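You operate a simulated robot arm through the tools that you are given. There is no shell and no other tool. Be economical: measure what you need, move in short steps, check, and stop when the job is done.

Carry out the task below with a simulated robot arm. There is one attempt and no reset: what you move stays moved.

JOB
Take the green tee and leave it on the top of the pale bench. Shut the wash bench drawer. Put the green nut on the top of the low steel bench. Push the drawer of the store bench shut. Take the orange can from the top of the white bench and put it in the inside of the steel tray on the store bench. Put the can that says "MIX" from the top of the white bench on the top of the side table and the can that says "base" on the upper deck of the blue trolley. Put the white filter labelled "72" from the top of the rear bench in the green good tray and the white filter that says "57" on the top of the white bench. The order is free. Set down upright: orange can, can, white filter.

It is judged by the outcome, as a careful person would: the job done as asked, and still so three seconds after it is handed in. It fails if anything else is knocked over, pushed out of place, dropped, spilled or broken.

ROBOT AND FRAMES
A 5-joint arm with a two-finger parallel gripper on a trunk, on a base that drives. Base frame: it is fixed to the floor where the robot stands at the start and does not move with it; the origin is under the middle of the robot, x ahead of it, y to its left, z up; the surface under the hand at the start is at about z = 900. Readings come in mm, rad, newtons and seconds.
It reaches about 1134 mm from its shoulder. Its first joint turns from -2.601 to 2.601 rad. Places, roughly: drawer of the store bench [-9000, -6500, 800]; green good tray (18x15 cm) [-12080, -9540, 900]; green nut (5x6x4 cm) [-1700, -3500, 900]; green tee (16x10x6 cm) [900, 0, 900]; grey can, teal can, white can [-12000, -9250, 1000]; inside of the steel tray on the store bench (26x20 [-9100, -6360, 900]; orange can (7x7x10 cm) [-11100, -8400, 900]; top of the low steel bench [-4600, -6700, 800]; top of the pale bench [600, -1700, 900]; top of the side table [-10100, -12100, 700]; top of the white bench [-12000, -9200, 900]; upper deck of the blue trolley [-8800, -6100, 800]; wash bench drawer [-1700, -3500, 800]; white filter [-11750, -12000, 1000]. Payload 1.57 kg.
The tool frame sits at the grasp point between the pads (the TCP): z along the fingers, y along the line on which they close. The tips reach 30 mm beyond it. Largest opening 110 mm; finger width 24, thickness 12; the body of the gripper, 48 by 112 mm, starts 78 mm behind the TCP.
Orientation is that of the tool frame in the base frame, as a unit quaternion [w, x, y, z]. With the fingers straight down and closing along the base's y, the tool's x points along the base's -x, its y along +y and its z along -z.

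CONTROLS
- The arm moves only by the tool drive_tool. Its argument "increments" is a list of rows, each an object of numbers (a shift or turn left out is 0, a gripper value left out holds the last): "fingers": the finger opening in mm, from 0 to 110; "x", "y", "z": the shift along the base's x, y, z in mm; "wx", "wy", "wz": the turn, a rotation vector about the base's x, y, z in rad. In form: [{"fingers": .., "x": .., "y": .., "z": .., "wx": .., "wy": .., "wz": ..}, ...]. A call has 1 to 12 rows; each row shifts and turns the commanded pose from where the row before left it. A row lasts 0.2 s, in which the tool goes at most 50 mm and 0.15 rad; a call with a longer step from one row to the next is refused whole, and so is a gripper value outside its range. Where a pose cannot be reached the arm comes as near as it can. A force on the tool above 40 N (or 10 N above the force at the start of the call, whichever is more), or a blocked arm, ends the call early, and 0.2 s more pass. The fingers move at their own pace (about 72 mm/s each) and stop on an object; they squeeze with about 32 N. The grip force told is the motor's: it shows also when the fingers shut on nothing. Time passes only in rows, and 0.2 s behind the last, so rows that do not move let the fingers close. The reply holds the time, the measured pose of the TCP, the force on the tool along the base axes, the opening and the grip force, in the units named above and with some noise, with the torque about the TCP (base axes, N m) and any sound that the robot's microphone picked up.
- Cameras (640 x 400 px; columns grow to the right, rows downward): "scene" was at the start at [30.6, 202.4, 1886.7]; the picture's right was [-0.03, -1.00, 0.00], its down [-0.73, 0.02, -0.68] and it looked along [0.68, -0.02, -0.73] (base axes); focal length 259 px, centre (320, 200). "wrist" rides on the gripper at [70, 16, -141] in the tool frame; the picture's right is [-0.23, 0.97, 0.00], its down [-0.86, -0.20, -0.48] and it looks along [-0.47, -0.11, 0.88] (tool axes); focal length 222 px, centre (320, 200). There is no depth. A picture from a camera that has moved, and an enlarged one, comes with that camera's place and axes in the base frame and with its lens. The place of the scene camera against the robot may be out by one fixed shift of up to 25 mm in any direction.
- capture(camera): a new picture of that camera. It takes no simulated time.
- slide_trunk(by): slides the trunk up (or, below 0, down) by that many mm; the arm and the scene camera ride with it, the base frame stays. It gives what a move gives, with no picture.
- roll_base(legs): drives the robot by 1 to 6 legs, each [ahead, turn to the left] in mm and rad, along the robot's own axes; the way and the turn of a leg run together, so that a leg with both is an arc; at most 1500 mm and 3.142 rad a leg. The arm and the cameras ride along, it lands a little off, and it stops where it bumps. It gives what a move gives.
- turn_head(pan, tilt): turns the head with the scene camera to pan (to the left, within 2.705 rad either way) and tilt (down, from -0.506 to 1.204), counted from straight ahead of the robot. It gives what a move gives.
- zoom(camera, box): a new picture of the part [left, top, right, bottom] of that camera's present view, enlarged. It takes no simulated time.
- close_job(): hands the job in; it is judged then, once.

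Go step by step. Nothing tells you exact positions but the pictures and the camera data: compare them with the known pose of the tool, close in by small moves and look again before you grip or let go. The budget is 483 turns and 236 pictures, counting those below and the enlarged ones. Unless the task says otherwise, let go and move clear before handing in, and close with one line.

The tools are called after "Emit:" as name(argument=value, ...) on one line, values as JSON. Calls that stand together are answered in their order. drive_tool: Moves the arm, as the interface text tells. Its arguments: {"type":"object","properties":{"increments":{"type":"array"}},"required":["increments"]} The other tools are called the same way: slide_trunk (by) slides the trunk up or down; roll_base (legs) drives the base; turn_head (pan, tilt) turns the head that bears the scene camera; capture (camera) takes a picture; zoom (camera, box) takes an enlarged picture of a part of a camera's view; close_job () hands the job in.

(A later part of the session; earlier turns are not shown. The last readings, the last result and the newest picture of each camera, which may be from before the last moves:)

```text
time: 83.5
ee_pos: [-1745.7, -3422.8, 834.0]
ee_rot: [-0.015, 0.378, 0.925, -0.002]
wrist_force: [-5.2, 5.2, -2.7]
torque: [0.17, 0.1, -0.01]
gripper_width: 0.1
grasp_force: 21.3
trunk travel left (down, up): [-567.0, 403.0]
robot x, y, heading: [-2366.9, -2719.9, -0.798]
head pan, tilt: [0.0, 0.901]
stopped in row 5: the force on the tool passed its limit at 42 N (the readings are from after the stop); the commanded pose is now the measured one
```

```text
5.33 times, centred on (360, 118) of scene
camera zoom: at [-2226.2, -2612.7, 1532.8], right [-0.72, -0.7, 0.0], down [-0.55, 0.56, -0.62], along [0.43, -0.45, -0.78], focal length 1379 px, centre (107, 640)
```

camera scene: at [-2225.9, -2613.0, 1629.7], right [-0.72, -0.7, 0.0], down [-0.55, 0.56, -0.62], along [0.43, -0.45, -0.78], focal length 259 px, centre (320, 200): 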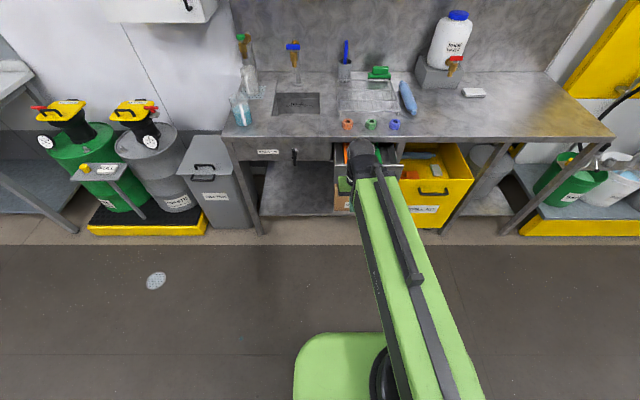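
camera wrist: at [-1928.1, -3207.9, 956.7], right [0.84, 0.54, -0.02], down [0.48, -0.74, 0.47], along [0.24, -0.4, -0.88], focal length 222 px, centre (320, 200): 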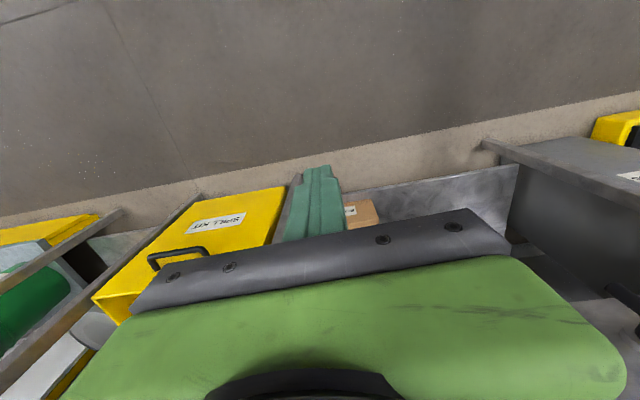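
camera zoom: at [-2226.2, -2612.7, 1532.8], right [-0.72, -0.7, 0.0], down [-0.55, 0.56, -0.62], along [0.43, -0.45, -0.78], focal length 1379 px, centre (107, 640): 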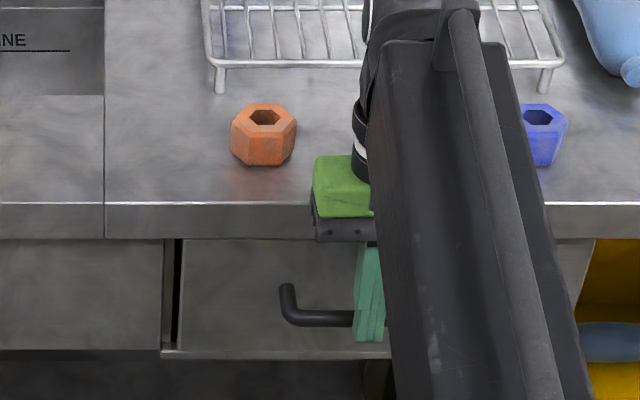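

The drawer is shut and flush with its neighbour. I'll back away, rise, and go above the green nut at about (-1692,-3508).

Emit:
drive_tool(increments=[{"x": -14, "y": 14.4}, {"x": -28, "y": 28.8}, {"x": -28, "y": 28.8}])

Emit:
slide_trunk(by=250)

Emit:
drive_tool(increments=[{"x": 13, "y": -15, "wz": -0.143, "fingers": 80}, {"x": 13, "y": -15, "wz": -0.143}, {"x": 13, "y": -15, "wz": -0.143}, {"x": 13, "y": -15, "wz": -0.143}, {"x": 13, "y": -15, "wz": -0.143}, {"x": 13, "y": -15, "wz": -0.143}, {"x": 13, "y": -15, "wz": -0.143}, {"x": 13, "y": -15, "wz": -0.143}, {"x": 13, "y": -15, "wz": -0.143}, {"x": 12, "y": -15, "wz": -0.143}, {"wz": -0.143}])

Emit:
capture(camera="wrist")

```text
time: 84.3
ee_pos: [-1815.6, -3351.9, 833.9]
ee_rot: [-0.015, 0.378, 0.925, -0.002]
wrist_force: [0.3, -0.4, 0.0]
torque: [-0.02, 0.02, 0.01]
gripper_width: 0.0
grasp_force: 21.4
trunk travel left (down, up): [-567.0, 403.0]
robot x, y, heading: [-2364.3, -2724.2, -0.795]
head pan, tilt: [0.0, 0.901]
```

```text
time: 86.9
ee_pos: [-1814.5, -3352.6, 1084.3]
ee_rot: [-0.014, 0.379, 0.925, -0.001]
wrist_force: [1.0, 0.2, 0.1]
torque: [-0.01, -0.04, 0.02]
gripper_width: 0.1
grasp_force: 21.3
trunk travel left (down, up): [-817.0, 153.0]
robot x, y, heading: [-2365.8, -2722.0, -0.798]
head pan, tilt: [0.0, 0.901]
```

```text
time: 89.3
ee_pos: [-1747.5, -3432.0, 1085.0]
ee_rot: [-0.011, 0.923, 0.385, 0.009]
wrist_force: [-0.6, 0.0, -0.1]
torque: [-0.03, 0.0, -0.02]
gripper_width: 79.7
grasp_force: 0.0
out of reach, approached as far as the arm can: row 6, 7, 8, 9, 10
trunk travel left (down, up): [-817.0, 153.0]
robot x, y, heading: [-2364.1, -2722.0, -0.795]
head pan, tilt: [0.0, 0.901]
```

```text
199 pictures are left
camera wrist: at [-1689.0, -3399.4, 1225.5], right [0.53, -0.85, -0.02], down [-0.75, -0.48, 0.46], along [-0.4, -0.23, -0.89], focal length 222 px, centre (320, 200)
```

wrist: 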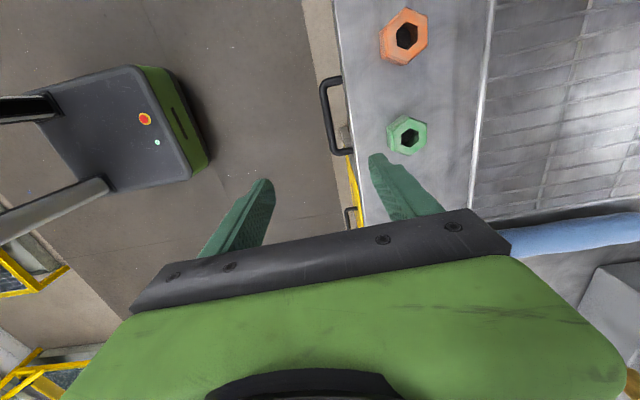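

The reach is at its limit; I'll drive 130 mm closer and look at the nut in detail.

Emit:
roll_base(legs=[[110, 0]])

Emit:
zoom(camera="wrist", box=[240, 60, 480, 210])

```text
time: 90.5
ee_pos: [-1669.3, -3512.6, 1081.9]
ee_rot: [-0.013, 0.923, 0.386, 0.009]
wrist_force: [-0.6, 0.3, 0.2]
torque: [0.03, 0.06, 0.0]
gripper_width: 80.0
grasp_force: 0.0
trunk travel left (down, up): [-817.0, 153.0]
robot x, y, heading: [-2288.9, -2801.4, -0.8]
head pan, tilt: [0.0, 0.901]
```

```text
2.67 times, centred on (360, 135) of wrist
camera zoom: at [-1610.5, -3479.9, 1223.7], right [0.53, -0.84, -0.02], down [-0.75, -0.48, 0.46], along [-0.4, -0.23, -0.89], focal length 592 px, centre (213, 373)
```

zoom: 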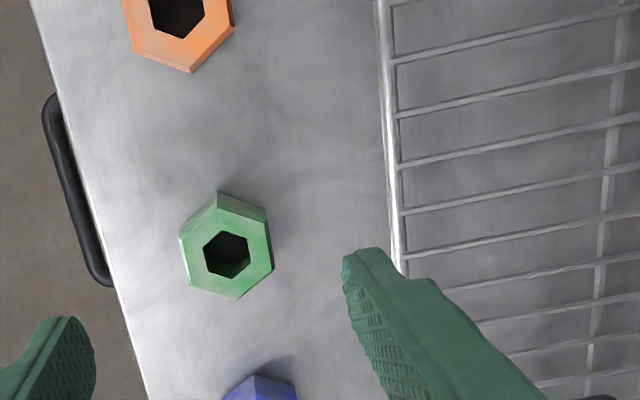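

The nut's flats face the closing direction and its centre is near (-1678,-3522). I'll nudge the base closer, then align.

Emit:
roll_base(legs=[[45, 0]])

Emit:
drive_tool(increments=[{"fingers": 80}])

```text
time: 91.4
ee_pos: [-1638.1, -3544.6, 1082.4]
ee_rot: [-0.013, 0.923, 0.385, 0.008]
wrist_force: [0.8, -0.6, -0.7]
torque: [0.04, 0.05, -0.03]
gripper_width: 79.8
grasp_force: 0.0
trunk travel left (down, up): [-817.0, 153.0]
robot x, y, heading: [-2257.5, -2833.4, -0.802]
head pan, tilt: [0.0, 0.901]
```

```text
time: 91.8
ee_pos: [-1638.0, -3545.4, 1082.5]
ee_rot: [-0.011, 0.923, 0.386, 0.01]
wrist_force: [-0.1, 0.3, -0.1]
torque: [-0.02, -0.03, 0.01]
gripper_width: 79.9
grasp_force: 0.0
trunk travel left (down, up): [-817.0, 153.0]
robot x, y, heading: [-2257.2, -2835.0, -0.796]
head pan, tilt: [0.0, 0.901]
```

Emit:
drive_tool(increments=[{"x": -20, "y": 12, "wx": -0.015, "wy": 0.003}, {"x": -20, "y": 11, "wx": -0.015, "wy": 0.003}, {}])

Emit:
slide_trunk(by=-80)

Emit:
capture(camera="wrist")

```text
time: 92.6
ee_pos: [-1678.8, -3520.0, 1083.4]
ee_rot: [0.002, 0.922, 0.388, 0.0]
wrist_force: [0.2, -1.0, 0.4]
torque: [-0.01, 0.01, -0.04]
gripper_width: 80.1
grasp_force: 0.1
trunk travel left (down, up): [-817.0, 153.0]
robot x, y, heading: [-2257.3, -2834.2, -0.797]
head pan, tilt: [0.0, 0.901]
```

```text
time: 93.8
ee_pos: [-1679.5, -3521.9, 1004.1]
ee_rot: [0.001, 0.922, 0.386, 0.0]
wrist_force: [-0.1, 0.2, -0.1]
torque: [-0.02, 0.01, 0.03]
gripper_width: 80.1
grasp_force: 0.0
trunk travel left (down, up): [-737.0, 233.0]
robot x, y, heading: [-2262.6, -2833.6, -0.799]
head pan, tilt: [0.0, 0.901]
```

```text
197 pictures are left
camera wrist: at [-1620.3, -3483.3, 1144.0], right [0.53, -0.85, 0.0], down [-0.74, -0.47, 0.48], along [-0.4, -0.26, -0.88], focal length 222 px, centre (320, 200)
```

wrist: 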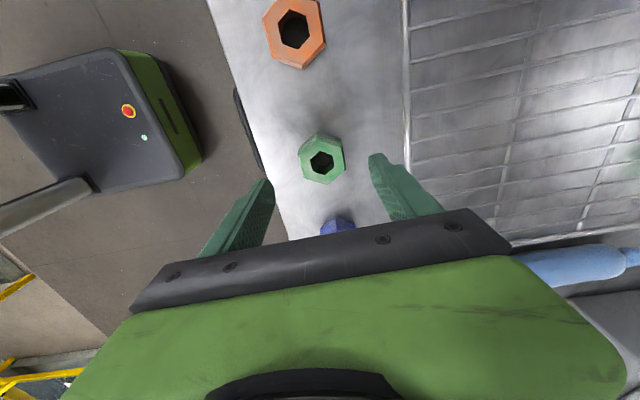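

The nut is centred under the grip. Lowering and closing.

Emit:
slide_trunk(by=-68)

Emit:
drive_tool(increments=[{"fingers": 35}, {}, {}, {}, {}])

Emit:
slide_trunk(by=200)

Emit:
capture(camera="wrist")

```text
time: 94.8
ee_pos: [-1677.8, -3520.4, 935.4]
ee_rot: [0.002, 0.922, 0.387, 0.001]
wrist_force: [0.2, -0.1, -0.3]
torque: [0.01, 0.01, 0.0]
gripper_width: 79.8
grasp_force: 0.1
trunk travel left (down, up): [-669.0, 301.0]
robot x, y, heading: [-2260.2, -2836.8, -0.798]
head pan, tilt: [0.0, 0.901]
```

```text
time: 96.0
ee_pos: [-1677.9, -3520.4, 936.4]
ee_rot: [0.001, 0.922, 0.387, 0.0]
wrist_force: [1.0, -2.1, 1.9]
torque: [0.02, 0.0, -0.02]
gripper_width: 45.5
grasp_force: 31.7
trunk travel left (down, up): [-669.0, 301.0]
robot x, y, heading: [-2258.3, -2835.2, -0.8]
head pan, tilt: [0.0, 0.901]
```

```text
time: 98.2
ee_pos: [-1678.6, -3520.6, 1136.4]
ee_rot: [0.002, 0.922, 0.387, 0.001]
wrist_force: [0.2, 0.3, -3.7]
torque: [0.02, -0.03, -0.01]
gripper_width: 45.5
grasp_force: 30.8
trunk travel left (down, up): [-869.0, 101.0]
robot x, y, heading: [-2253.7, -2833.1, -0.801]
head pan, tilt: [0.0, 0.901]
```

```text
196 pictures are left
camera wrist: at [-1619.9, -3483.6, 1275.6], right [0.53, -0.85, 0.0], down [-0.74, -0.47, 0.48], along [-0.4, -0.26, -0.88], focal length 222 px, centre (320, 200)
```

wrist: 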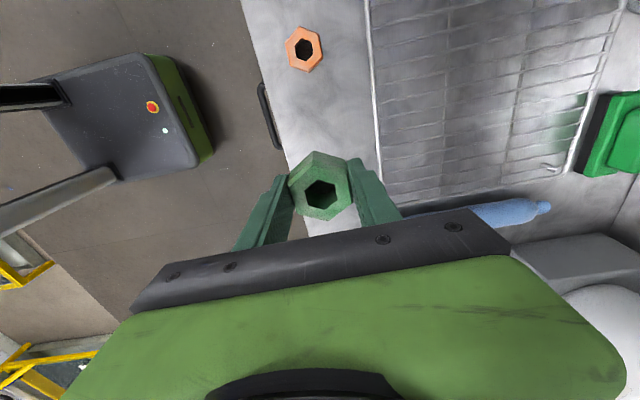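

I have the nut. Retracting, backing off and turning down the corridor toward the low steel bench.

Emit:
drive_tool(increments=[{"x": -33, "y": 34}, {"x": -33, "y": 34}, {"x": -33, "y": 34}, {"x": -33, "y": 34}, {"x": -33, "y": 34}, {"x": -33, "y": 34}, {"x": -33, "y": 34}])

Emit:
roll_base(legs=[[-200, 0], [0, -1.56]])

Emit:
turn_head(pan=0.15, tilt=0.3)

Emit:
capture(camera="scene")

```text
time: 99.8
ee_pos: [-1907.7, -3287.6, 1136.2]
ee_rot: [0.0, 0.923, 0.386, 0.001]
wrist_force: [0.9, 0.4, -2.5]
torque: [0.0, -0.03, 0.02]
gripper_width: 45.4
grasp_force: 32.1
out of reach, approached as far as the arm can: row 7
trunk travel left (down, up): [-869.0, 101.0]
robot x, y, heading: [-2258.9, -2835.6, -0.802]
head pan, tilt: [0.0, 0.901]
```

```text
time: 105.4
ee_pos: [-2871.4, -3015.9, 1137.3]
ee_rot: [-0.002, 0.914, -0.406, 0.0]
wrist_force: [1.5, -0.1, -3.0]
torque: [0.03, 0.05, 0.0]
gripper_width: 45.2
grasp_force: 31.6
trunk travel left (down, up): [-869.0, 101.0]
robot x, y, heading: [-2422.4, -2665.3, -2.421]
head pan, tilt: [0.0, 0.901]
```

```text
time: 106.4
ee_pos: [-2876.2, -3015.7, 1135.5]
ee_rot: [-0.002, 0.914, -0.406, 0.001]
wrist_force: [-0.4, 0.5, -3.0]
torque: [0.01, -0.03, -0.03]
gripper_width: 45.5
grasp_force: 31.9
trunk travel left (down, up): [-869.0, 101.0]
robot x, y, heading: [-2421.8, -2667.1, -2.417]
head pan, tilt: [0.15, 0.3]
```

```text
195 pictures are left
camera scene: at [-2338.7, -2821.3, 1886.8], right [-0.77, 0.64, 0.0], down [0.19, 0.23, -0.95], along [-0.61, -0.73, -0.3], focal length 259 px, centre (320, 200)
```

scene: 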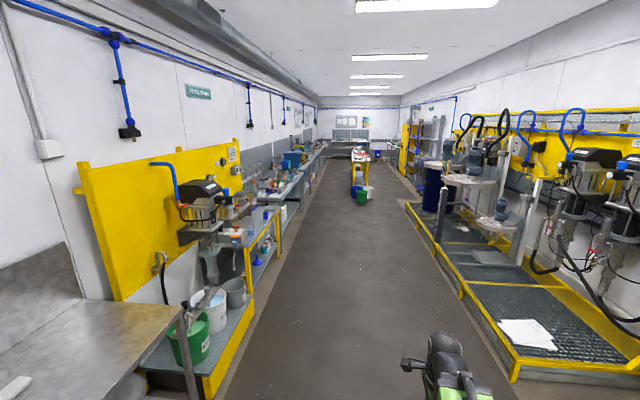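

The corridor is clear. Driving 3 m down it.

Emit:
roll_base(legs=[[0, 0.05], [1500, 0], [1500, 0]])

Emit:
turn_head(pan=0.6, tilt=0.35)

Emit:
capture(camera="scene")

```text
time: 121.1
ee_pos: [-4979.3, -5104.6, 1135.1]
ee_rot: [-0.002, 0.924, -0.383, 0.001]
wrist_force: [0.5, 0.0, -3.4]
torque: [0.01, -0.03, -0.02]
gripper_width: 45.5
grasp_force: 31.8
trunk travel left (down, up): [-869.0, 101.0]
robot x, y, heading: [-4544.3, -4731.7, -2.367]
head pan, tilt: [0.15, 0.3]
```

```text
time: 122.0
ee_pos: [-4978.4, -5105.3, 1135.5]
ee_rot: [-0.002, 0.924, -0.383, 0.002]
wrist_force: [0.5, 0.2, -3.5]
torque: [-0.01, -0.04, 0.0]
gripper_width: 45.6
grasp_force: 32.1
trunk travel left (down, up): [-869.0, 101.0]
robot x, y, heading: [-4545.6, -4727.6, -2.363]
head pan, tilt: [0.6, 0.351]
```

```text
194 pictures are left
camera scene: at [-4414.6, -4898.9, 1882.2], right [-0.98, 0.2, 0.0], down [0.07, 0.34, -0.94], along [-0.18, -0.92, -0.34], focal length 259 px, centre (320, 200)
```

scene: 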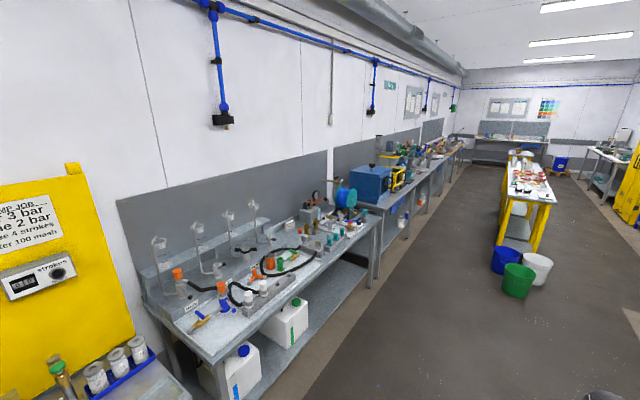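

The cluttered lower bench with flasks is the low steel bench. I'll zoom in to find free space.

Emit:
zoom(camera="scene", box=[130, 180, 410, 355])

```text
2.29 times, centred on (270, 268) of scene
camera zoom: at [-4414.6, -4898.9, 1882.2], right [-0.98, 0.2, 0.0], down [0.07, 0.34, -0.94], along [-0.18, -0.92, -0.34], focal length 591 px, centre (434, 46)
```

zoom: 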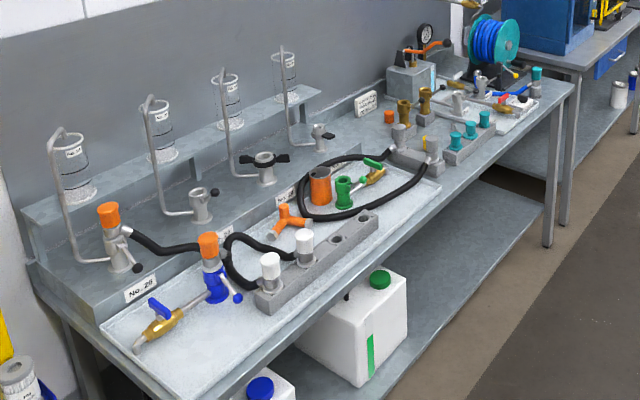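

I'll drive to the right half of that bench and face it.

Emit:
roll_base(legs=[[1500, 0], [250, 0], [0, 1.57]])

Emit:
turn_head(pan=0.0, tilt=0.6)

Emit:
capture(camera="scene")

```text
time: 134.5
ee_pos: [-5415.3, -6355.2, 1136.2]
ee_rot: [-0.002, 0.926, 0.377, -0.001]
wrist_force: [0.4, 0.5, -3.4]
torque: [-0.03, 0.04, 0.01]
gripper_width: 45.6
grasp_force: 31.9
trunk travel left (down, up): [-869.0, 101.0]
robot x, y, heading: [-5755.8, -5882.7, -0.822]
head pan, tilt: [0.6, 0.351]
```

```text
time: 135.5
ee_pos: [-5416.8, -6355.4, 1135.5]
ee_rot: [-0.002, 0.926, 0.379, 0.0]
wrist_force: [-0.2, -0.1, -4.2]
torque: [0.02, -0.01, 0.01]
gripper_width: 45.4
grasp_force: 31.6
trunk travel left (down, up): [-869.0, 101.0]
robot x, y, heading: [-5756.2, -5888.9, -0.816]
head pan, tilt: [0.0, 0.6]
```

```text
192 pictures are left
camera scene: at [-5605.0, -5791.3, 1859.6], right [-0.73, -0.68, 0.0], down [-0.39, 0.41, -0.83], along [0.56, -0.6, -0.56], focal length 259 px, centre (320, 200)
```

scene: 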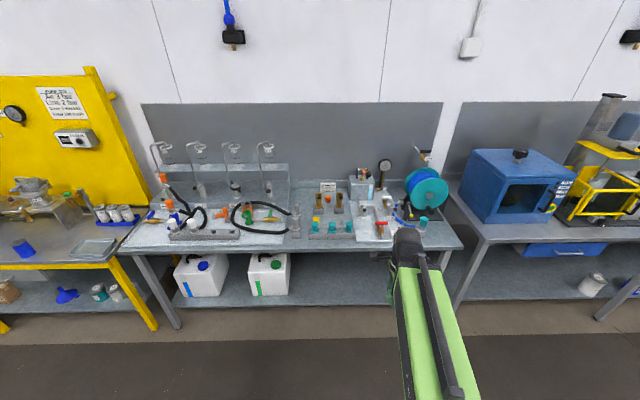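

Emit:
zoom(camera="scene", box=[260, 140, 480, 278])

```text
2.90 times, centred on (370, 209) of scene
camera zoom: at [-5605.0, -5791.3, 1859.6], right [-0.73, -0.68, 0.0], down [-0.39, 0.41, -0.83], along [0.56, -0.6, -0.56], focal length 750 px, centre (175, 174)
```

zoom: 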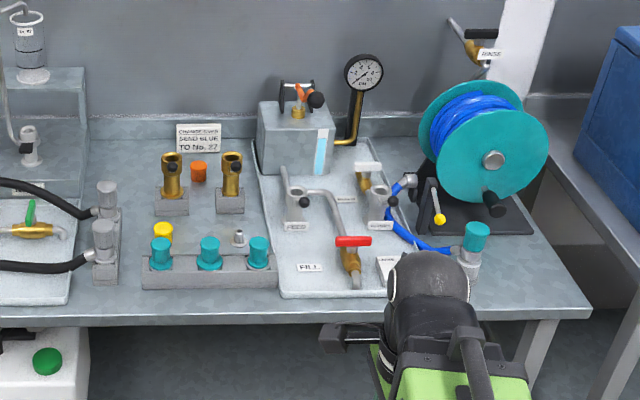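

There is a free patch at the bench's right front, near (-5353,-7173), right of the teal-capped cylinder. I'll move the base in line with it and turn the gripper so its camera faces the robot.

Emit:
roll_base(legs=[[0, -1.556], [580, 0], [0, 1.57], [350, 0]])

Emit:
drive_tool(increments=[{"wz": 0.143}, {"wz": 0.143}, {"wz": 0.143}, {"wz": 0.143}, {"wz": 0.143}, {"wz": 0.143}, {"wz": 0.143}, {"wz": 0.143}, {"wz": 0.143}, {"wz": 0.143}, {"wz": 0.143}])

Emit:
turn_head(pan=0.0, tilt=0.8)

Emit:
capture(camera="scene")

Emit:
capture(camera="wrist")

```text
time: 148.5
ee_pos: [-5641.0, -7042.2, 1135.6]
ee_rot: [-0.002, 0.932, 0.364, 0.0]
wrist_force: [-0.9, -0.2, -3.0]
torque: [0.0, 0.01, -0.01]
gripper_width: 45.5
grasp_force: 31.9
trunk travel left (down, up): [-869.0, 101.0]
robot x, y, heading: [-5950.4, -6554.5, -0.861]
head pan, tilt: [0.0, 0.6]
```

```text
time: 150.9
ee_pos: [-5640.2, -7043.2, 1135.0]
ee_rot: [-0.003, 0.399, 0.917, -0.001]
wrist_force: [0.3, -1.0, -2.4]
torque: [0.03, 0.01, -0.01]
gripper_width: 45.3
grasp_force: 31.8
trunk travel left (down, up): [-869.0, 101.0]
robot x, y, heading: [-5946.7, -6555.4, -0.86]
head pan, tilt: [0.0, 0.6]
```

```text
time: 151.6
ee_pos: [-5639.5, -7042.8, 1135.9]
ee_rot: [-0.001, 0.402, 0.916, -0.002]
wrist_force: [-1.1, -0.6, -2.8]
torque: [0.0, 0.04, -0.02]
gripper_width: 45.5
grasp_force: 31.8
trunk travel left (down, up): [-869.0, 101.0]
robot x, y, heading: [-5952.2, -6550.8, -0.859]
head pan, tilt: [0.0, 0.799]
```

```text
190 pictures are left
camera scene: at [-5800.0, -6455.4, 1842.6], right [-0.76, -0.65, 0.0], down [-0.47, 0.54, -0.7], along [0.46, -0.53, -0.72], focal length 259 px, centre (320, 200)
```

scene: 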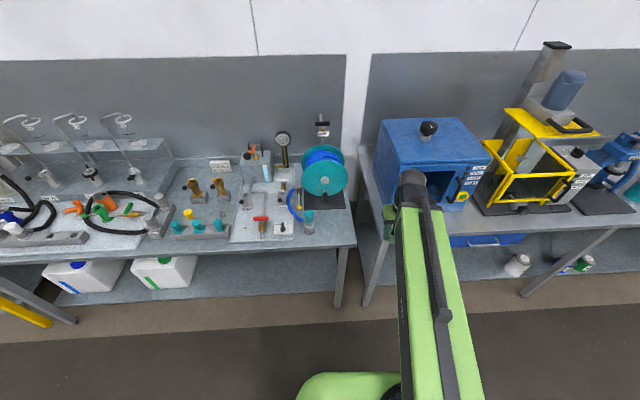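

```text
189 pictures are left
camera wrist: at [-5675.9, -6980.9, 1275.8], right [0.87, 0.49, -0.01], down [0.43, -0.76, 0.48], along [0.23, -0.42, -0.88], focal length 222 px, centre (320, 200)
```

wrist: 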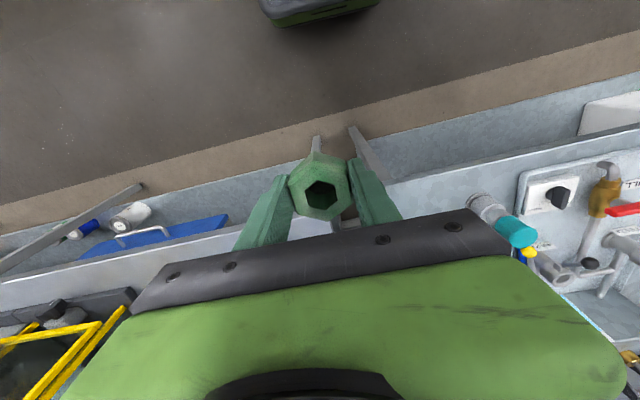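

Emit:
zoom(camera="scene", box=[270, 130, 390, 260])

```text
3.08 times, centred on (330, 195) of scene
camera zoom: at [-5800.0, -6455.4, 1842.6], right [-0.76, -0.65, 0.0], down [-0.47, 0.54, -0.7], along [0.46, -0.53, -0.72], focal length 796 px, centre (289, 215)
```

zoom: 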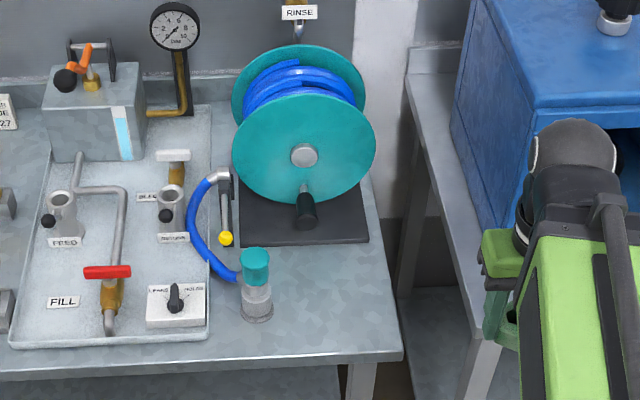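

The patch centre is about (-5300,-7135) after the small camera offset. Moving the nut above it.

Emit:
drive_tool(increments=[{"x": 42.5, "y": -11.5}, {"x": 42.5, "y": -11.5}, {"x": 42.5, "y": -11.5}, {"x": 42.5, "y": -11.5}, {"x": 42.5, "y": -11.5}, {"x": 42.5, "y": -11.5}, {"x": 42.5, "y": -11.5}, {"x": 42.5, "y": -11.5}])

Emit:
capture(camera="wrist")

Emit:
zoom(camera="scene", box=[240, 120, 440, 270])

```text
time: 153.4
ee_pos: [-5298.5, -7132.9, 1134.2]
ee_rot: [-0.003, 0.401, 0.916, -0.002]
wrist_force: [0.4, 0.7, -3.2]
torque: [0.0, 0.0, -0.01]
gripper_width: 45.4
grasp_force: 31.9
trunk travel left (down, up): [-869.0, 101.0]
robot x, y, heading: [-5953.8, -6554.5, -0.862]
head pan, tilt: [0.0, 0.799]
```

```text
187 pictures are left
camera wrist: at [-5334.3, -7071.1, 1275.2], right [0.87, 0.49, -0.01], down [0.44, -0.76, 0.48], along [0.23, -0.42, -0.88], focal length 222 px, centre (320, 200)
```

wrist: 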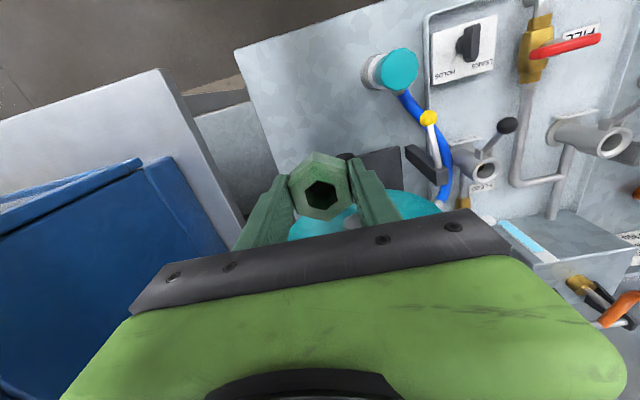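

```text
2.67 times, centred on (340, 195) of scene
camera zoom: at [-5798.8, -6455.8, 1842.5], right [-0.76, -0.65, 0.0], down [-0.47, 0.54, -0.7], along [0.45, -0.53, -0.72], focal length 690 px, centre (267, 213)
```

zoom: 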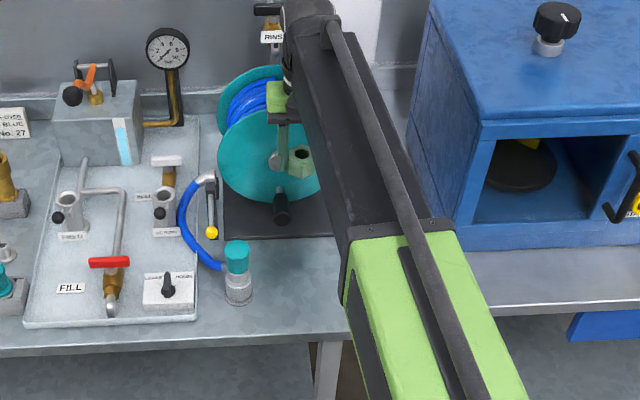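

The spot below is free. Lowering in stages.

Emit:
slide_trunk(by=-240)

Emit:
capture(camera="wrist")

Emit:
zoom(camera="scene", box=[220, 60, 440, 220])

```text
time: 155.9
ee_pos: [-5300.3, -7131.8, 895.8]
ee_rot: [-0.003, 0.401, 0.916, -0.002]
wrist_force: [0.1, -0.2, -3.5]
torque: [-0.01, 0.03, 0.0]
gripper_width: 45.3
grasp_force: 31.7
trunk travel left (down, up): [-629.0, 341.0]
robot x, y, heading: [-5949.8, -6551.1, -0.863]
head pan, tilt: [0.0, 0.799]
```

```text
185 pictures are left
camera wrist: at [-5335.8, -7070.7, 1035.7], right [0.87, 0.49, -0.01], down [0.44, -0.76, 0.48], along [0.23, -0.42, -0.88], focal length 222 px, centre (320, 200)
```

wrist: 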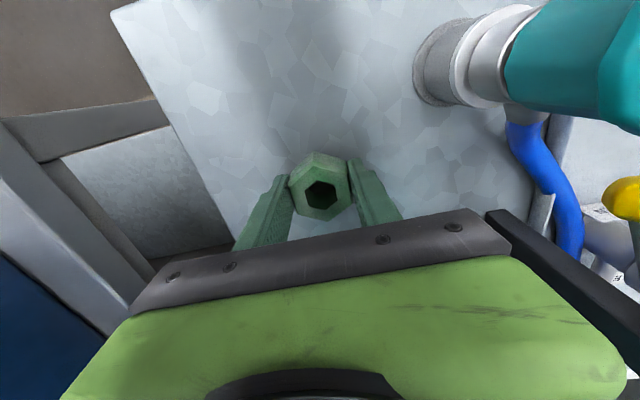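

```text
2.50 times, centred on (330, 140) of scene
camera zoom: at [-5799.9, -6455.5, 1602.6], right [-0.76, -0.65, 0.0], down [-0.47, 0.54, -0.7], along [0.45, -0.53, -0.72], focal length 646 px, centre (295, 350)
```

zoom: 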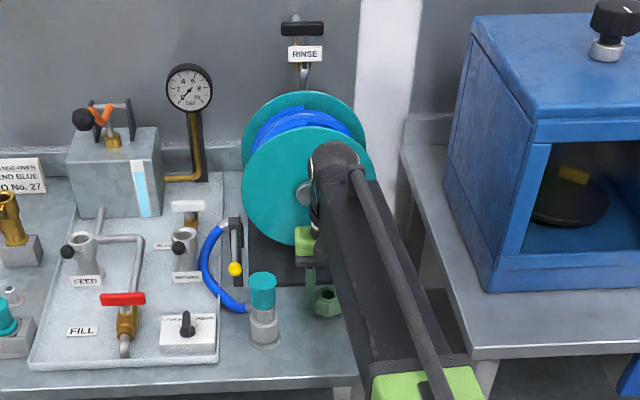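

Clear; I'll shift 20 mm away from the reel and finish lowering.

Emit:
drive_tool(increments=[{"x": -14, "y": 14}, {}])

Emit:
slide_trunk(by=-48)

Emit:
slide_trunk(by=-8)

Emit:
slide_trunk(by=-5)

```text
time: 156.5
ee_pos: [-5311.9, -7117.4, 894.8]
ee_rot: [-0.002, 0.402, 0.916, -0.002]
wrist_force: [0.1, -0.1, -3.1]
torque: [0.03, 0.02, -0.01]
gripper_width: 45.6
grasp_force: 31.9
trunk travel left (down, up): [-629.0, 341.0]
robot x, y, heading: [-5945.6, -6551.4, -0.864]
head pan, tilt: [0.0, 0.799]
```

```text
time: 157.1
ee_pos: [-5313.9, -7116.0, 880.5]
ee_rot: [0.003, 0.401, 0.916, -0.002]
wrist_force: [-3.8, 2.8, 54.4]
torque: [1.32, -0.23, -0.2]
gripper_width: 45.5
grasp_force: 31.7
trunk travel left (down, up): [-608.0, 362.0]
robot x, y, heading: [-5946.2, -6550.1, -0.86]
head pan, tilt: [0.0, 0.799]
stopped: the force on the tool passed its limit at 169 N (the readings are from after the stop); the commanded pose is now the measured one
```

```text
time: 157.4
ee_pos: [-5314.6, -7116.3, 880.3]
ee_rot: [0.003, 0.4, 0.916, -0.002]
wrist_force: [-1.6, 1.1, 55.4]
torque: [1.17, -0.15, 0.0]
gripper_width: 45.3
grasp_force: 32.2
trunk travel left (down, up): [-609.0, 361.0]
robot x, y, heading: [-5950.6, -6550.5, -0.861]
head pan, tilt: [0.0, 0.799]
stopped: the force on the tool passed its limit at 75 N (the readings are from after the stop); the commanded pose is now the measured one
```

```text
time: 157.7
ee_pos: [-5312.7, -7116.6, 879.1]
ee_rot: [0.004, 0.401, 0.916, -0.003]
wrist_force: [-1.2, -0.3, 59.1]
torque: [1.05, -0.03, 0.02]
gripper_width: 45.4
grasp_force: 32.2
trunk travel left (down, up): [-608.0, 362.0]
robot x, y, heading: [-5948.0, -6553.4, -0.858]
head pan, tilt: [0.0, 0.799]
stopped: the force on the tool passed its limit at 75 N (the readings are from after the stop); the commanded pose is now the measured one
```

It met something at TCP 880, higher than expected. Looking before doing anything else.

Emit:
capture(camera="wrist")

Emit:
zoom(camera="scene", box=[240, 80, 400, 200])

```text
183 pictures are left
camera wrist: at [-5351.2, -7053.5, 1019.6], right [0.87, 0.49, 0.0], down [0.43, -0.76, 0.49], along [0.24, -0.42, -0.87], focal length 222 px, centre (320, 200)
```

wrist: 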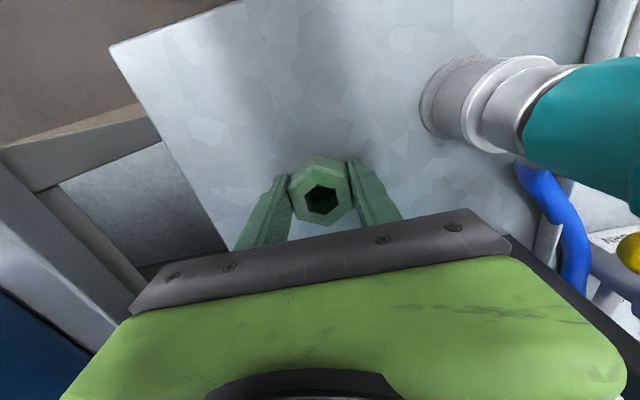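

```text
3.33 times, centred on (320, 140) of scene
camera zoom: at [-5805.6, -6450.6, 1583.0], right [-0.76, -0.65, 0.0], down [-0.47, 0.54, -0.7], along [0.46, -0.53, -0.71], focal length 862 px, centre (320, 400)
```

zoom: 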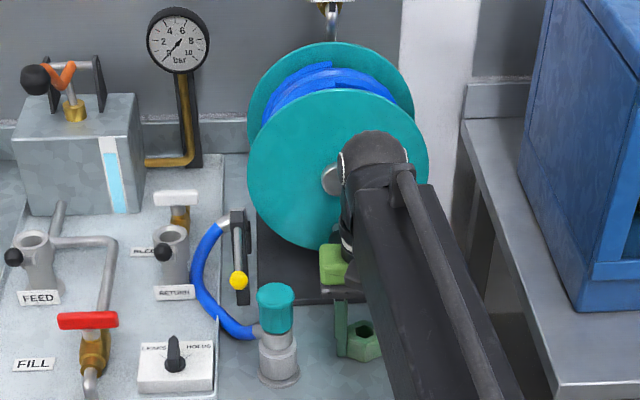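

The nut appears to rest on the bench, whose top is then at about z 844. I'll ease the pressure by 2 mm, then release.

Emit:
slide_trunk(by=2)

Emit:
drive_tool(increments=[{}])

```text
time: 158.2
ee_pos: [-5315.1, -7116.6, 880.5]
ee_rot: [0.001, 0.401, 0.916, -0.002]
wrist_force: [-13.5, 10.7, 27.8]
torque: [1.13, 0.07, 0.4]
gripper_width: 45.5
grasp_force: 32.2
trunk travel left (down, up): [-610.0, 360.0]
robot x, y, heading: [-5945.6, -6551.7, -0.862]
head pan, tilt: [0.0, 0.799]
```

```text
time: 158.6
ee_pos: [-5312.1, -7116.9, 880.4]
ee_rot: [0.003, 0.402, 0.916, -0.002]
wrist_force: [-12.2, 9.3, 24.7]
torque: [1.06, 0.04, 0.5]
gripper_width: 45.6
grasp_force: 31.7
trunk travel left (down, up): [-610.0, 360.0]
robot x, y, heading: [-5945.1, -6556.5, -0.861]
head pan, tilt: [0.0, 0.799]
```

Emit:
drive_tool(increments=[{"fingers": 70}, {}, {}])

Emit:
capture(camera="wrist")

```text
time: 159.4
ee_pos: [-5314.7, -7117.5, 879.9]
ee_rot: [0.003, 0.402, 0.916, -0.002]
wrist_force: [-23.1, -4.5, 25.3]
torque: [0.51, 0.36, 0.59]
gripper_width: 51.4
grasp_force: 0.1
trunk travel left (down, up): [-610.0, 360.0]
robot x, y, heading: [-5945.0, -6553.9, -0.859]
head pan, tilt: [0.0, 0.799]
```

```text
181 pictures are left
camera wrist: at [-5351.2, -7056.2, 1019.7], right [0.87, 0.49, 0.0], down [0.43, -0.76, 0.49], along [0.24, -0.42, -0.87], focal length 222 px, centre (320, 200)
```

wrist: 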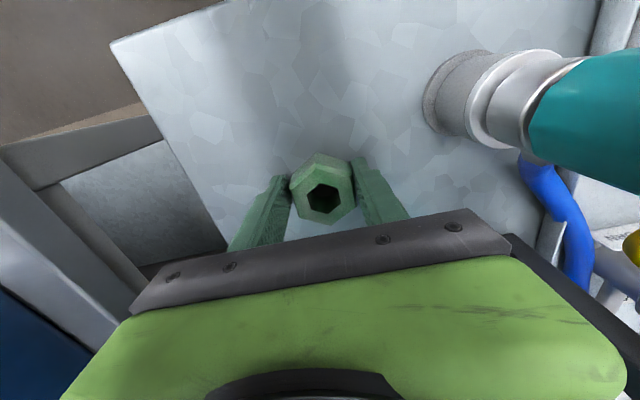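

The fingertips seem to rest on the bench themselves, with friction stopping the opening. I'll rise a few millimetres and see.

Emit:
slide_trunk(by=5)

Emit:
drive_tool(increments=[{"fingers": 70}, {}])

Emit:
capture(camera="wrist")

```text
time: 159.9
ee_pos: [-5311.4, -7117.0, 880.8]
ee_rot: [0.002, 0.401, 0.916, -0.002]
wrist_force: [1.1, -0.7, -0.2]
torque: [0.0, 0.01, -0.01]
gripper_width: 70.1
grasp_force: 0.1
trunk travel left (down, up): [-615.0, 355.0]
robot x, y, heading: [-5948.4, -6555.5, -0.86]
head pan, tilt: [0.0, 0.799]
```

```text
time: 160.5
ee_pos: [-5310.3, -7118.3, 882.0]
ee_rot: [0.002, 0.402, 0.916, -0.002]
wrist_force: [-0.1, 0.1, 0.9]
torque: [-0.02, -0.02, 0.01]
gripper_width: 69.9
grasp_force: 0.2
trunk travel left (down, up): [-615.0, 355.0]
robot x, y, heading: [-5950.7, -6549.0, -0.861]
head pan, tilt: [0.0, 0.799]
```

```text
180 pictures are left
camera wrist: at [-5347.6, -7056.4, 1022.2], right [0.87, 0.49, 0.0], down [0.43, -0.76, 0.48], along [0.24, -0.42, -0.88], focal length 222 px, centre (320, 200)
```

wrist: 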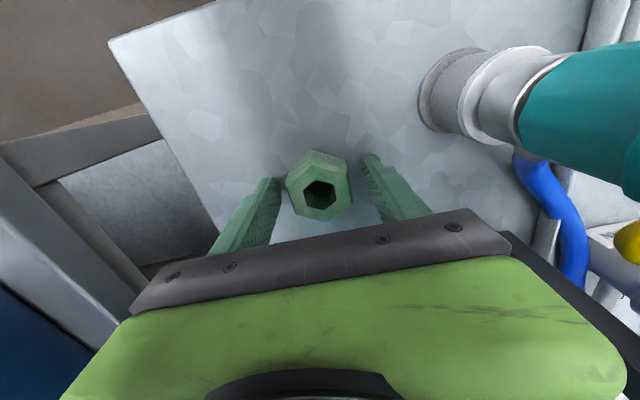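

The nut stands on the bench, free of the fingers. Rising straight up.

Emit:
slide_trunk(by=150)

Emit:
capture(camera="wrist")

```text
time: 162.3
ee_pos: [-5310.8, -7118.8, 1032.6]
ee_rot: [0.002, 0.401, 0.916, -0.002]
wrist_force: [0.7, 0.5, 0.3]
torque: [-0.01, -0.04, 0.0]
gripper_width: 70.0
grasp_force: 0.2
trunk travel left (down, up): [-765.0, 205.0]
robot x, y, heading: [-5951.2, -6553.6, -0.858]
head pan, tilt: [0.0, 0.799]
```

```text
179 pictures are left
camera wrist: at [-5347.5, -7056.4, 1172.1], right [0.87, 0.49, 0.0], down [0.43, -0.76, 0.48], along [0.24, -0.42, -0.88], focal length 222 px, centre (320, 200)
```

wrist: 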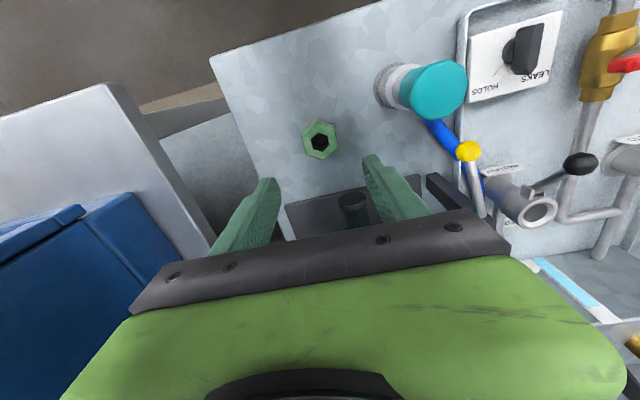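

The nut is placed. Now I retract, back off and look toward the store bench on the other side.

Emit:
drive_tool(increments=[{"x": -34, "y": 31}, {"x": -34, "y": 31}, {"x": -34, "y": 31}, {"x": -34, "y": 31}, {"x": -34, "y": 31}, {"x": -34, "y": 31}, {"z": 40}])

Emit:
slide_trunk(by=150)

Emit:
roll_base(legs=[[-500, 0], [0, -1.5]])

Emit:
turn_head(pan=-0.1, tilt=0.3)

Emit:
capture(camera="scene")

```text
time: 163.9
ee_pos: [-5519.3, -6934.3, 1032.0]
ee_rot: [0.001, 0.401, 0.916, -0.001]
wrist_force: [0.0, 0.5, 0.0]
torque: [-0.02, -0.01, -0.01]
gripper_width: 70.1
grasp_force: 0.0
out of reach, approached as far as the arm can: row 7
trunk travel left (down, up): [-765.0, 205.0]
robot x, y, heading: [-5949.9, -6553.3, -0.857]
head pan, tilt: [0.0, 0.799]
```

```text
time: 165.6
ee_pos: [-5519.8, -6935.5, 1182.9]
ee_rot: [0.003, 0.402, 0.916, -0.002]
wrist_force: [-0.6, -0.4, -0.1]
torque: [0.02, -0.02, 0.0]
gripper_width: 69.9
grasp_force: 0.2
trunk travel left (down, up): [-915.0, 55.0]
robot x, y, heading: [-5947.1, -6551.0, -0.862]
head pan, tilt: [0.0, 0.799]
```

```text
time: 172.3
ee_pos: [-6641.7, -6614.6, 1182.1]
ee_rot: [0.001, 0.929, 0.371, -0.003]
wrist_force: [-1.2, 0.1, 0.8]
torque: [-0.05, -0.06, 0.01]
gripper_width: 69.8
grasp_force: 0.1
trunk travel left (down, up): [-915.0, 55.0]
robot x, y, heading: [-6287.4, -6151.0, -2.405]
head pan, tilt: [0.0, 0.799]
```

```text
time: 173.2
ee_pos: [-6641.0, -6617.6, 1183.0]
ee_rot: [0.001, 0.929, 0.371, -0.002]
wrist_force: [0.7, -0.9, 0.3]
torque: [0.03, 0.02, 0.04]
gripper_width: 69.8
grasp_force: 0.0
trunk travel left (down, up): [-915.0, 55.0]
robot x, y, heading: [-6288.1, -6155.4, -2.406]
head pan, tilt: [-0.099, 0.3]
```

```text
178 pictures are left
camera scene: at [-6220.7, -6291.1, 1933.5], right [-0.59, 0.8, 0.0], down [0.24, 0.18, -0.95], along [-0.77, -0.57, -0.3], focal length 259 px, centre (320, 200)
```

scene: 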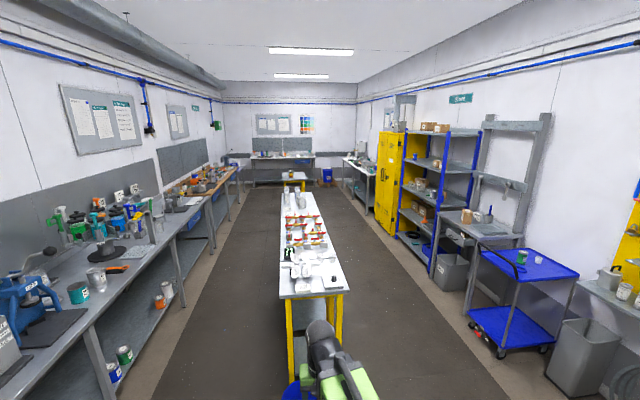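

I see the blue trolley and the store bench on the right, and an island table mid-corridor. I'll take the right lane toward the store bench.

Emit:
roll_base(legs=[[0, -0.635], [1250, 0], [0, 0.67], [500, 0]])

Emit:
turn_head(pan=-0.9, tilt=0.55)

Emit:
capture(camera="scene")

```text
time: 185.7
ee_pos: [-8241.6, -7133.7, 1182.4]
ee_rot: [-0.001, 0.92, 0.392, -0.002]
wrist_force: [-1.1, 0.3, -0.4]
torque: [0.0, -0.04, 0.0]
gripper_width: 70.0
grasp_force: 0.0
trunk travel left (down, up): [-915.0, 55.0]
robot x, y, heading: [-7912.0, -6658.1, -2.367]
head pan, tilt: [-0.099, 0.3]
```

```text
time: 186.8
ee_pos: [-8241.4, -7132.9, 1182.6]
ee_rot: [0.001, 0.92, 0.392, -0.003]
wrist_force: [-0.1, 0.0, 0.4]
torque: [0.02, -0.02, -0.01]
gripper_width: 70.2
grasp_force: 0.0
trunk travel left (down, up): [-915.0, 55.0]
robot x, y, heading: [-7907.9, -6656.2, -2.368]
head pan, tilt: [-0.901, 0.55]
```

```text
177 pictures are left
camera scene: at [-7852.0, -6719.8, 1910.7], right [0.12, 0.99, 0.0], down [0.52, -0.06, -0.85], along [-0.85, 0.11, -0.52], focal length 259 px, centre (320, 200)
```

scene: 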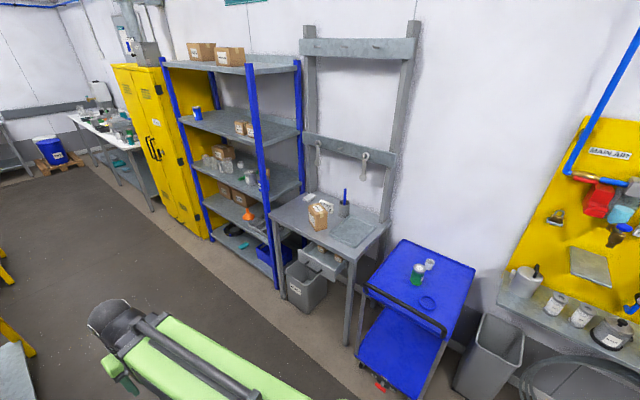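

The store bench drawer front is near (-8969,-6585) and the steel tray is on its right. I'll drive on and face it.

Emit:
roll_base(legs=[[690, 0], [0, -1.57]])

Emit:
turn_head(pan=0.0, tilt=0.75)

Emit:
capture(camera="scene")

```text
time: 194.4
ee_pos: [-8851.2, -6761.7, 1182.0]
ee_rot: [-0.002, 0.918, -0.397, -0.002]
wrist_force: [0.7, 0.4, 0.5]
torque: [-0.03, 0.03, 0.02]
gripper_width: 69.9
grasp_force: 0.0
trunk travel left (down, up): [-915.0, 55.0]
robot x, y, heading: [-8358.1, -7085.3, 2.304]
head pan, tilt: [-0.901, 0.55]
```

```text
time: 195.6
ee_pos: [-8852.3, -6762.9, 1182.5]
ee_rot: [-0.002, 0.918, -0.397, -0.002]
wrist_force: [-0.3, 1.0, -0.4]
torque: [-0.02, -0.02, 0.02]
gripper_width: 70.0
grasp_force: 0.0
trunk travel left (down, up): [-915.0, 55.0]
robot x, y, heading: [-8358.6, -7088.7, 2.3]
head pan, tilt: [0.0, 0.75]
```

```text
176 pictures are left
camera scene: at [-8515.3, -7161.3, 1893.4], right [0.75, 0.67, 0.0], down [0.45, -0.51, -0.73], along [-0.49, 0.55, -0.68], focal length 259 px, centre (320, 200)
```

scene: 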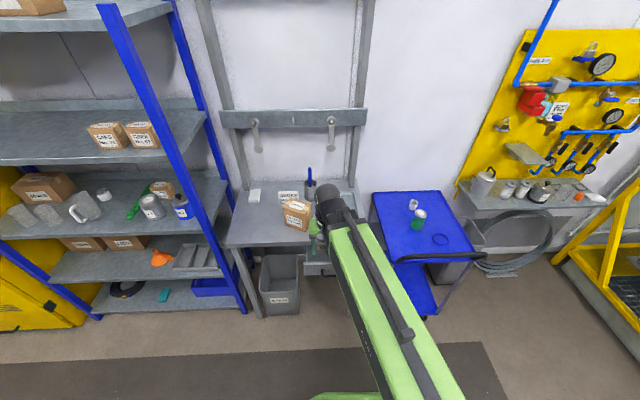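

The arm hides the drawer; swinging it right over the trolley (high above it) to see.

Emit:
drive_tool(increments=[{"x": 34, "y": 31}, {"x": 34, "y": 31}, {"x": 34, "y": 31}, {"x": 34, "y": 31}, {"x": 34, "y": 31}, {"x": 34, "y": 31}, {"x": 34, "y": 31}, {"x": 34, "y": 31}])

Emit:
zoom(camera="scene", box=[200, 150, 480, 325])

```text
time: 197.4
ee_pos: [-8575.8, -6513.4, 1182.1]
ee_rot: [-0.003, 0.918, -0.398, -0.002]
wrist_force: [0.3, -0.6, 0.9]
torque: [0.03, 0.02, -0.05]
gripper_width: 70.1
grasp_force: 0.0
trunk travel left (down, up): [-915.0, 55.0]
robot x, y, heading: [-8363.3, -7091.7, 2.296]
head pan, tilt: [0.0, 0.75]
```

```text
2.29 times, centred on (340, 238) of scene
camera zoom: at [-8515.4, -7161.1, 1893.4], right [0.75, 0.67, 0.0], down [0.45, -0.51, -0.73], along [-0.49, 0.55, -0.68], focal length 591 px, centre (274, 114)
```

zoom: 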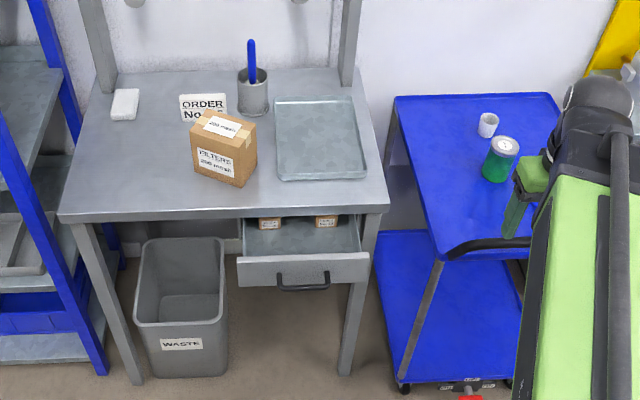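

Drawer handle is near (-8915,-6620), with the drawer ~90 mm out. I'll close the fingers, line up in front of it and lower to handle height.

Emit:
drive_tool(increments=[{"fingers": 0, "x": -33, "y": -32}, {"x": -33, "y": -32}, {"x": -33, "y": -32}, {"x": -33, "y": -32}, {"x": -33, "y": -32}, {"x": -33, "y": -32}, {"x": -33, "y": -32}])

Emit:
slide_trunk(by=-350)

Emit:
zoom(camera="scene", box=[200, 60, 480, 235])

Emit:
capture(camera="wrist")

```text
time: 199.0
ee_pos: [-8817.8, -6733.0, 1182.5]
ee_rot: [-0.003, 0.917, -0.398, -0.002]
wrist_force: [-0.7, -0.8, 0.1]
torque: [0.02, -0.02, 0.02]
gripper_width: 0.0
grasp_force: 21.5
out of reach, approached as far as the arm can: row 4, 5
trunk travel left (down, up): [-915.0, 55.0]
robot x, y, heading: [-8366.3, -7089.9, 2.303]
head pan, tilt: [0.0, 0.75]
```

```text
time: 202.4
ee_pos: [-8817.0, -6732.4, 833.5]
ee_rot: [-0.001, 0.918, -0.398, -0.002]
wrist_force: [0.7, 0.7, 0.0]
torque: [0.03, -0.02, -0.02]
gripper_width: 0.1
grasp_force: 21.5
trunk travel left (down, up): [-565.0, 405.0]
robot x, y, heading: [-8361.8, -7090.5, 2.302]
head pan, tilt: [0.0, 0.75]
```

```text
2.29 times, centred on (340, 148) of scene
camera zoom: at [-8516.0, -7161.6, 1543.3], right [0.75, 0.67, 0.0], down [0.45, -0.51, -0.73], along [-0.49, 0.55, -0.68], focal length 591 px, centre (274, 320)
```

zoom: 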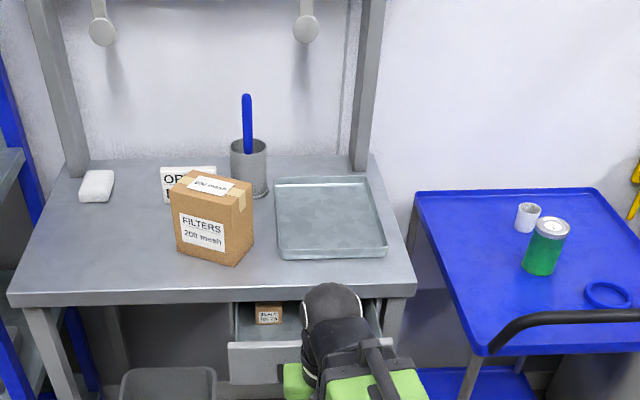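

```text
173 pictures are left
camera wrist: at [-8781.2, -6795.7, 972.3], right [-0.87, -0.5, 0.0], down [-0.44, 0.76, 0.48], along [-0.24, 0.42, -0.88], focal length 222 px, centre (320, 200)
```

wrist: 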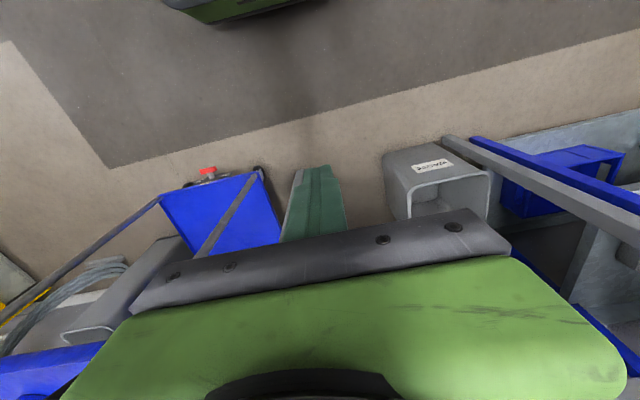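

Aligned with the handle. Pushing forward.

Emit:
drive_tool(increments=[{"x": -10.4, "y": 10.8}, {"x": -10.4, "y": 10.8}, {"x": -10.4, "y": 10.8}, {"x": -10.4, "y": 10.8}, {"x": -10.4, "y": 10.8}, {"x": -10.4, "y": 10.8}, {"x": -10.4, "y": 10.8}, {"x": -10.4, "y": 10.8}, {"x": -7, "y": 7.2}, {"x": -7, "y": 7.2}, {"x": -7, "y": 7.2}, {"x": -7, "y": 7.2}])

Emit:
zoom(camera="scene", box=[280, 130, 400, 205])

```text
time: 205.0
ee_pos: [-8927.2, -6616.8, 831.9]
ee_rot: [-0.002, 0.918, -0.397, -0.002]
wrist_force: [0.8, 0.4, 0.0]
torque: [-0.03, -0.02, 0.0]
gripper_width: 0.0
grasp_force: 21.4
trunk travel left (down, up): [-565.0, 405.0]
robot x, y, heading: [-8362.6, -7090.4, 2.3]
head pan, tilt: [0.0, 0.75]
```

```text
5.33 times, centred on (340, 168) of scene
camera zoom: at [-8516.1, -7161.5, 1543.3], right [0.75, 0.67, 0.0], down [0.45, -0.51, -0.73], along [-0.49, 0.55, -0.68], focal length 1379 px, centre (213, 373)
```

zoom: 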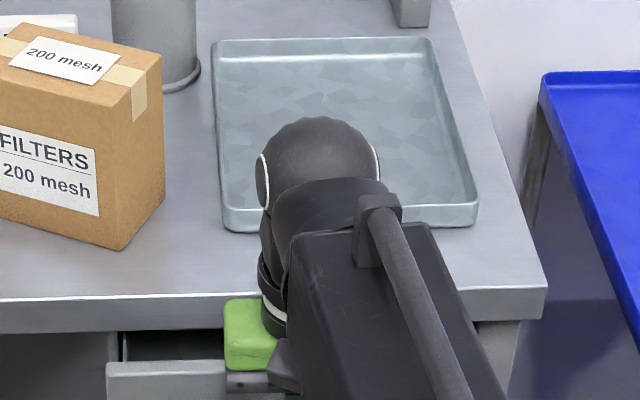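

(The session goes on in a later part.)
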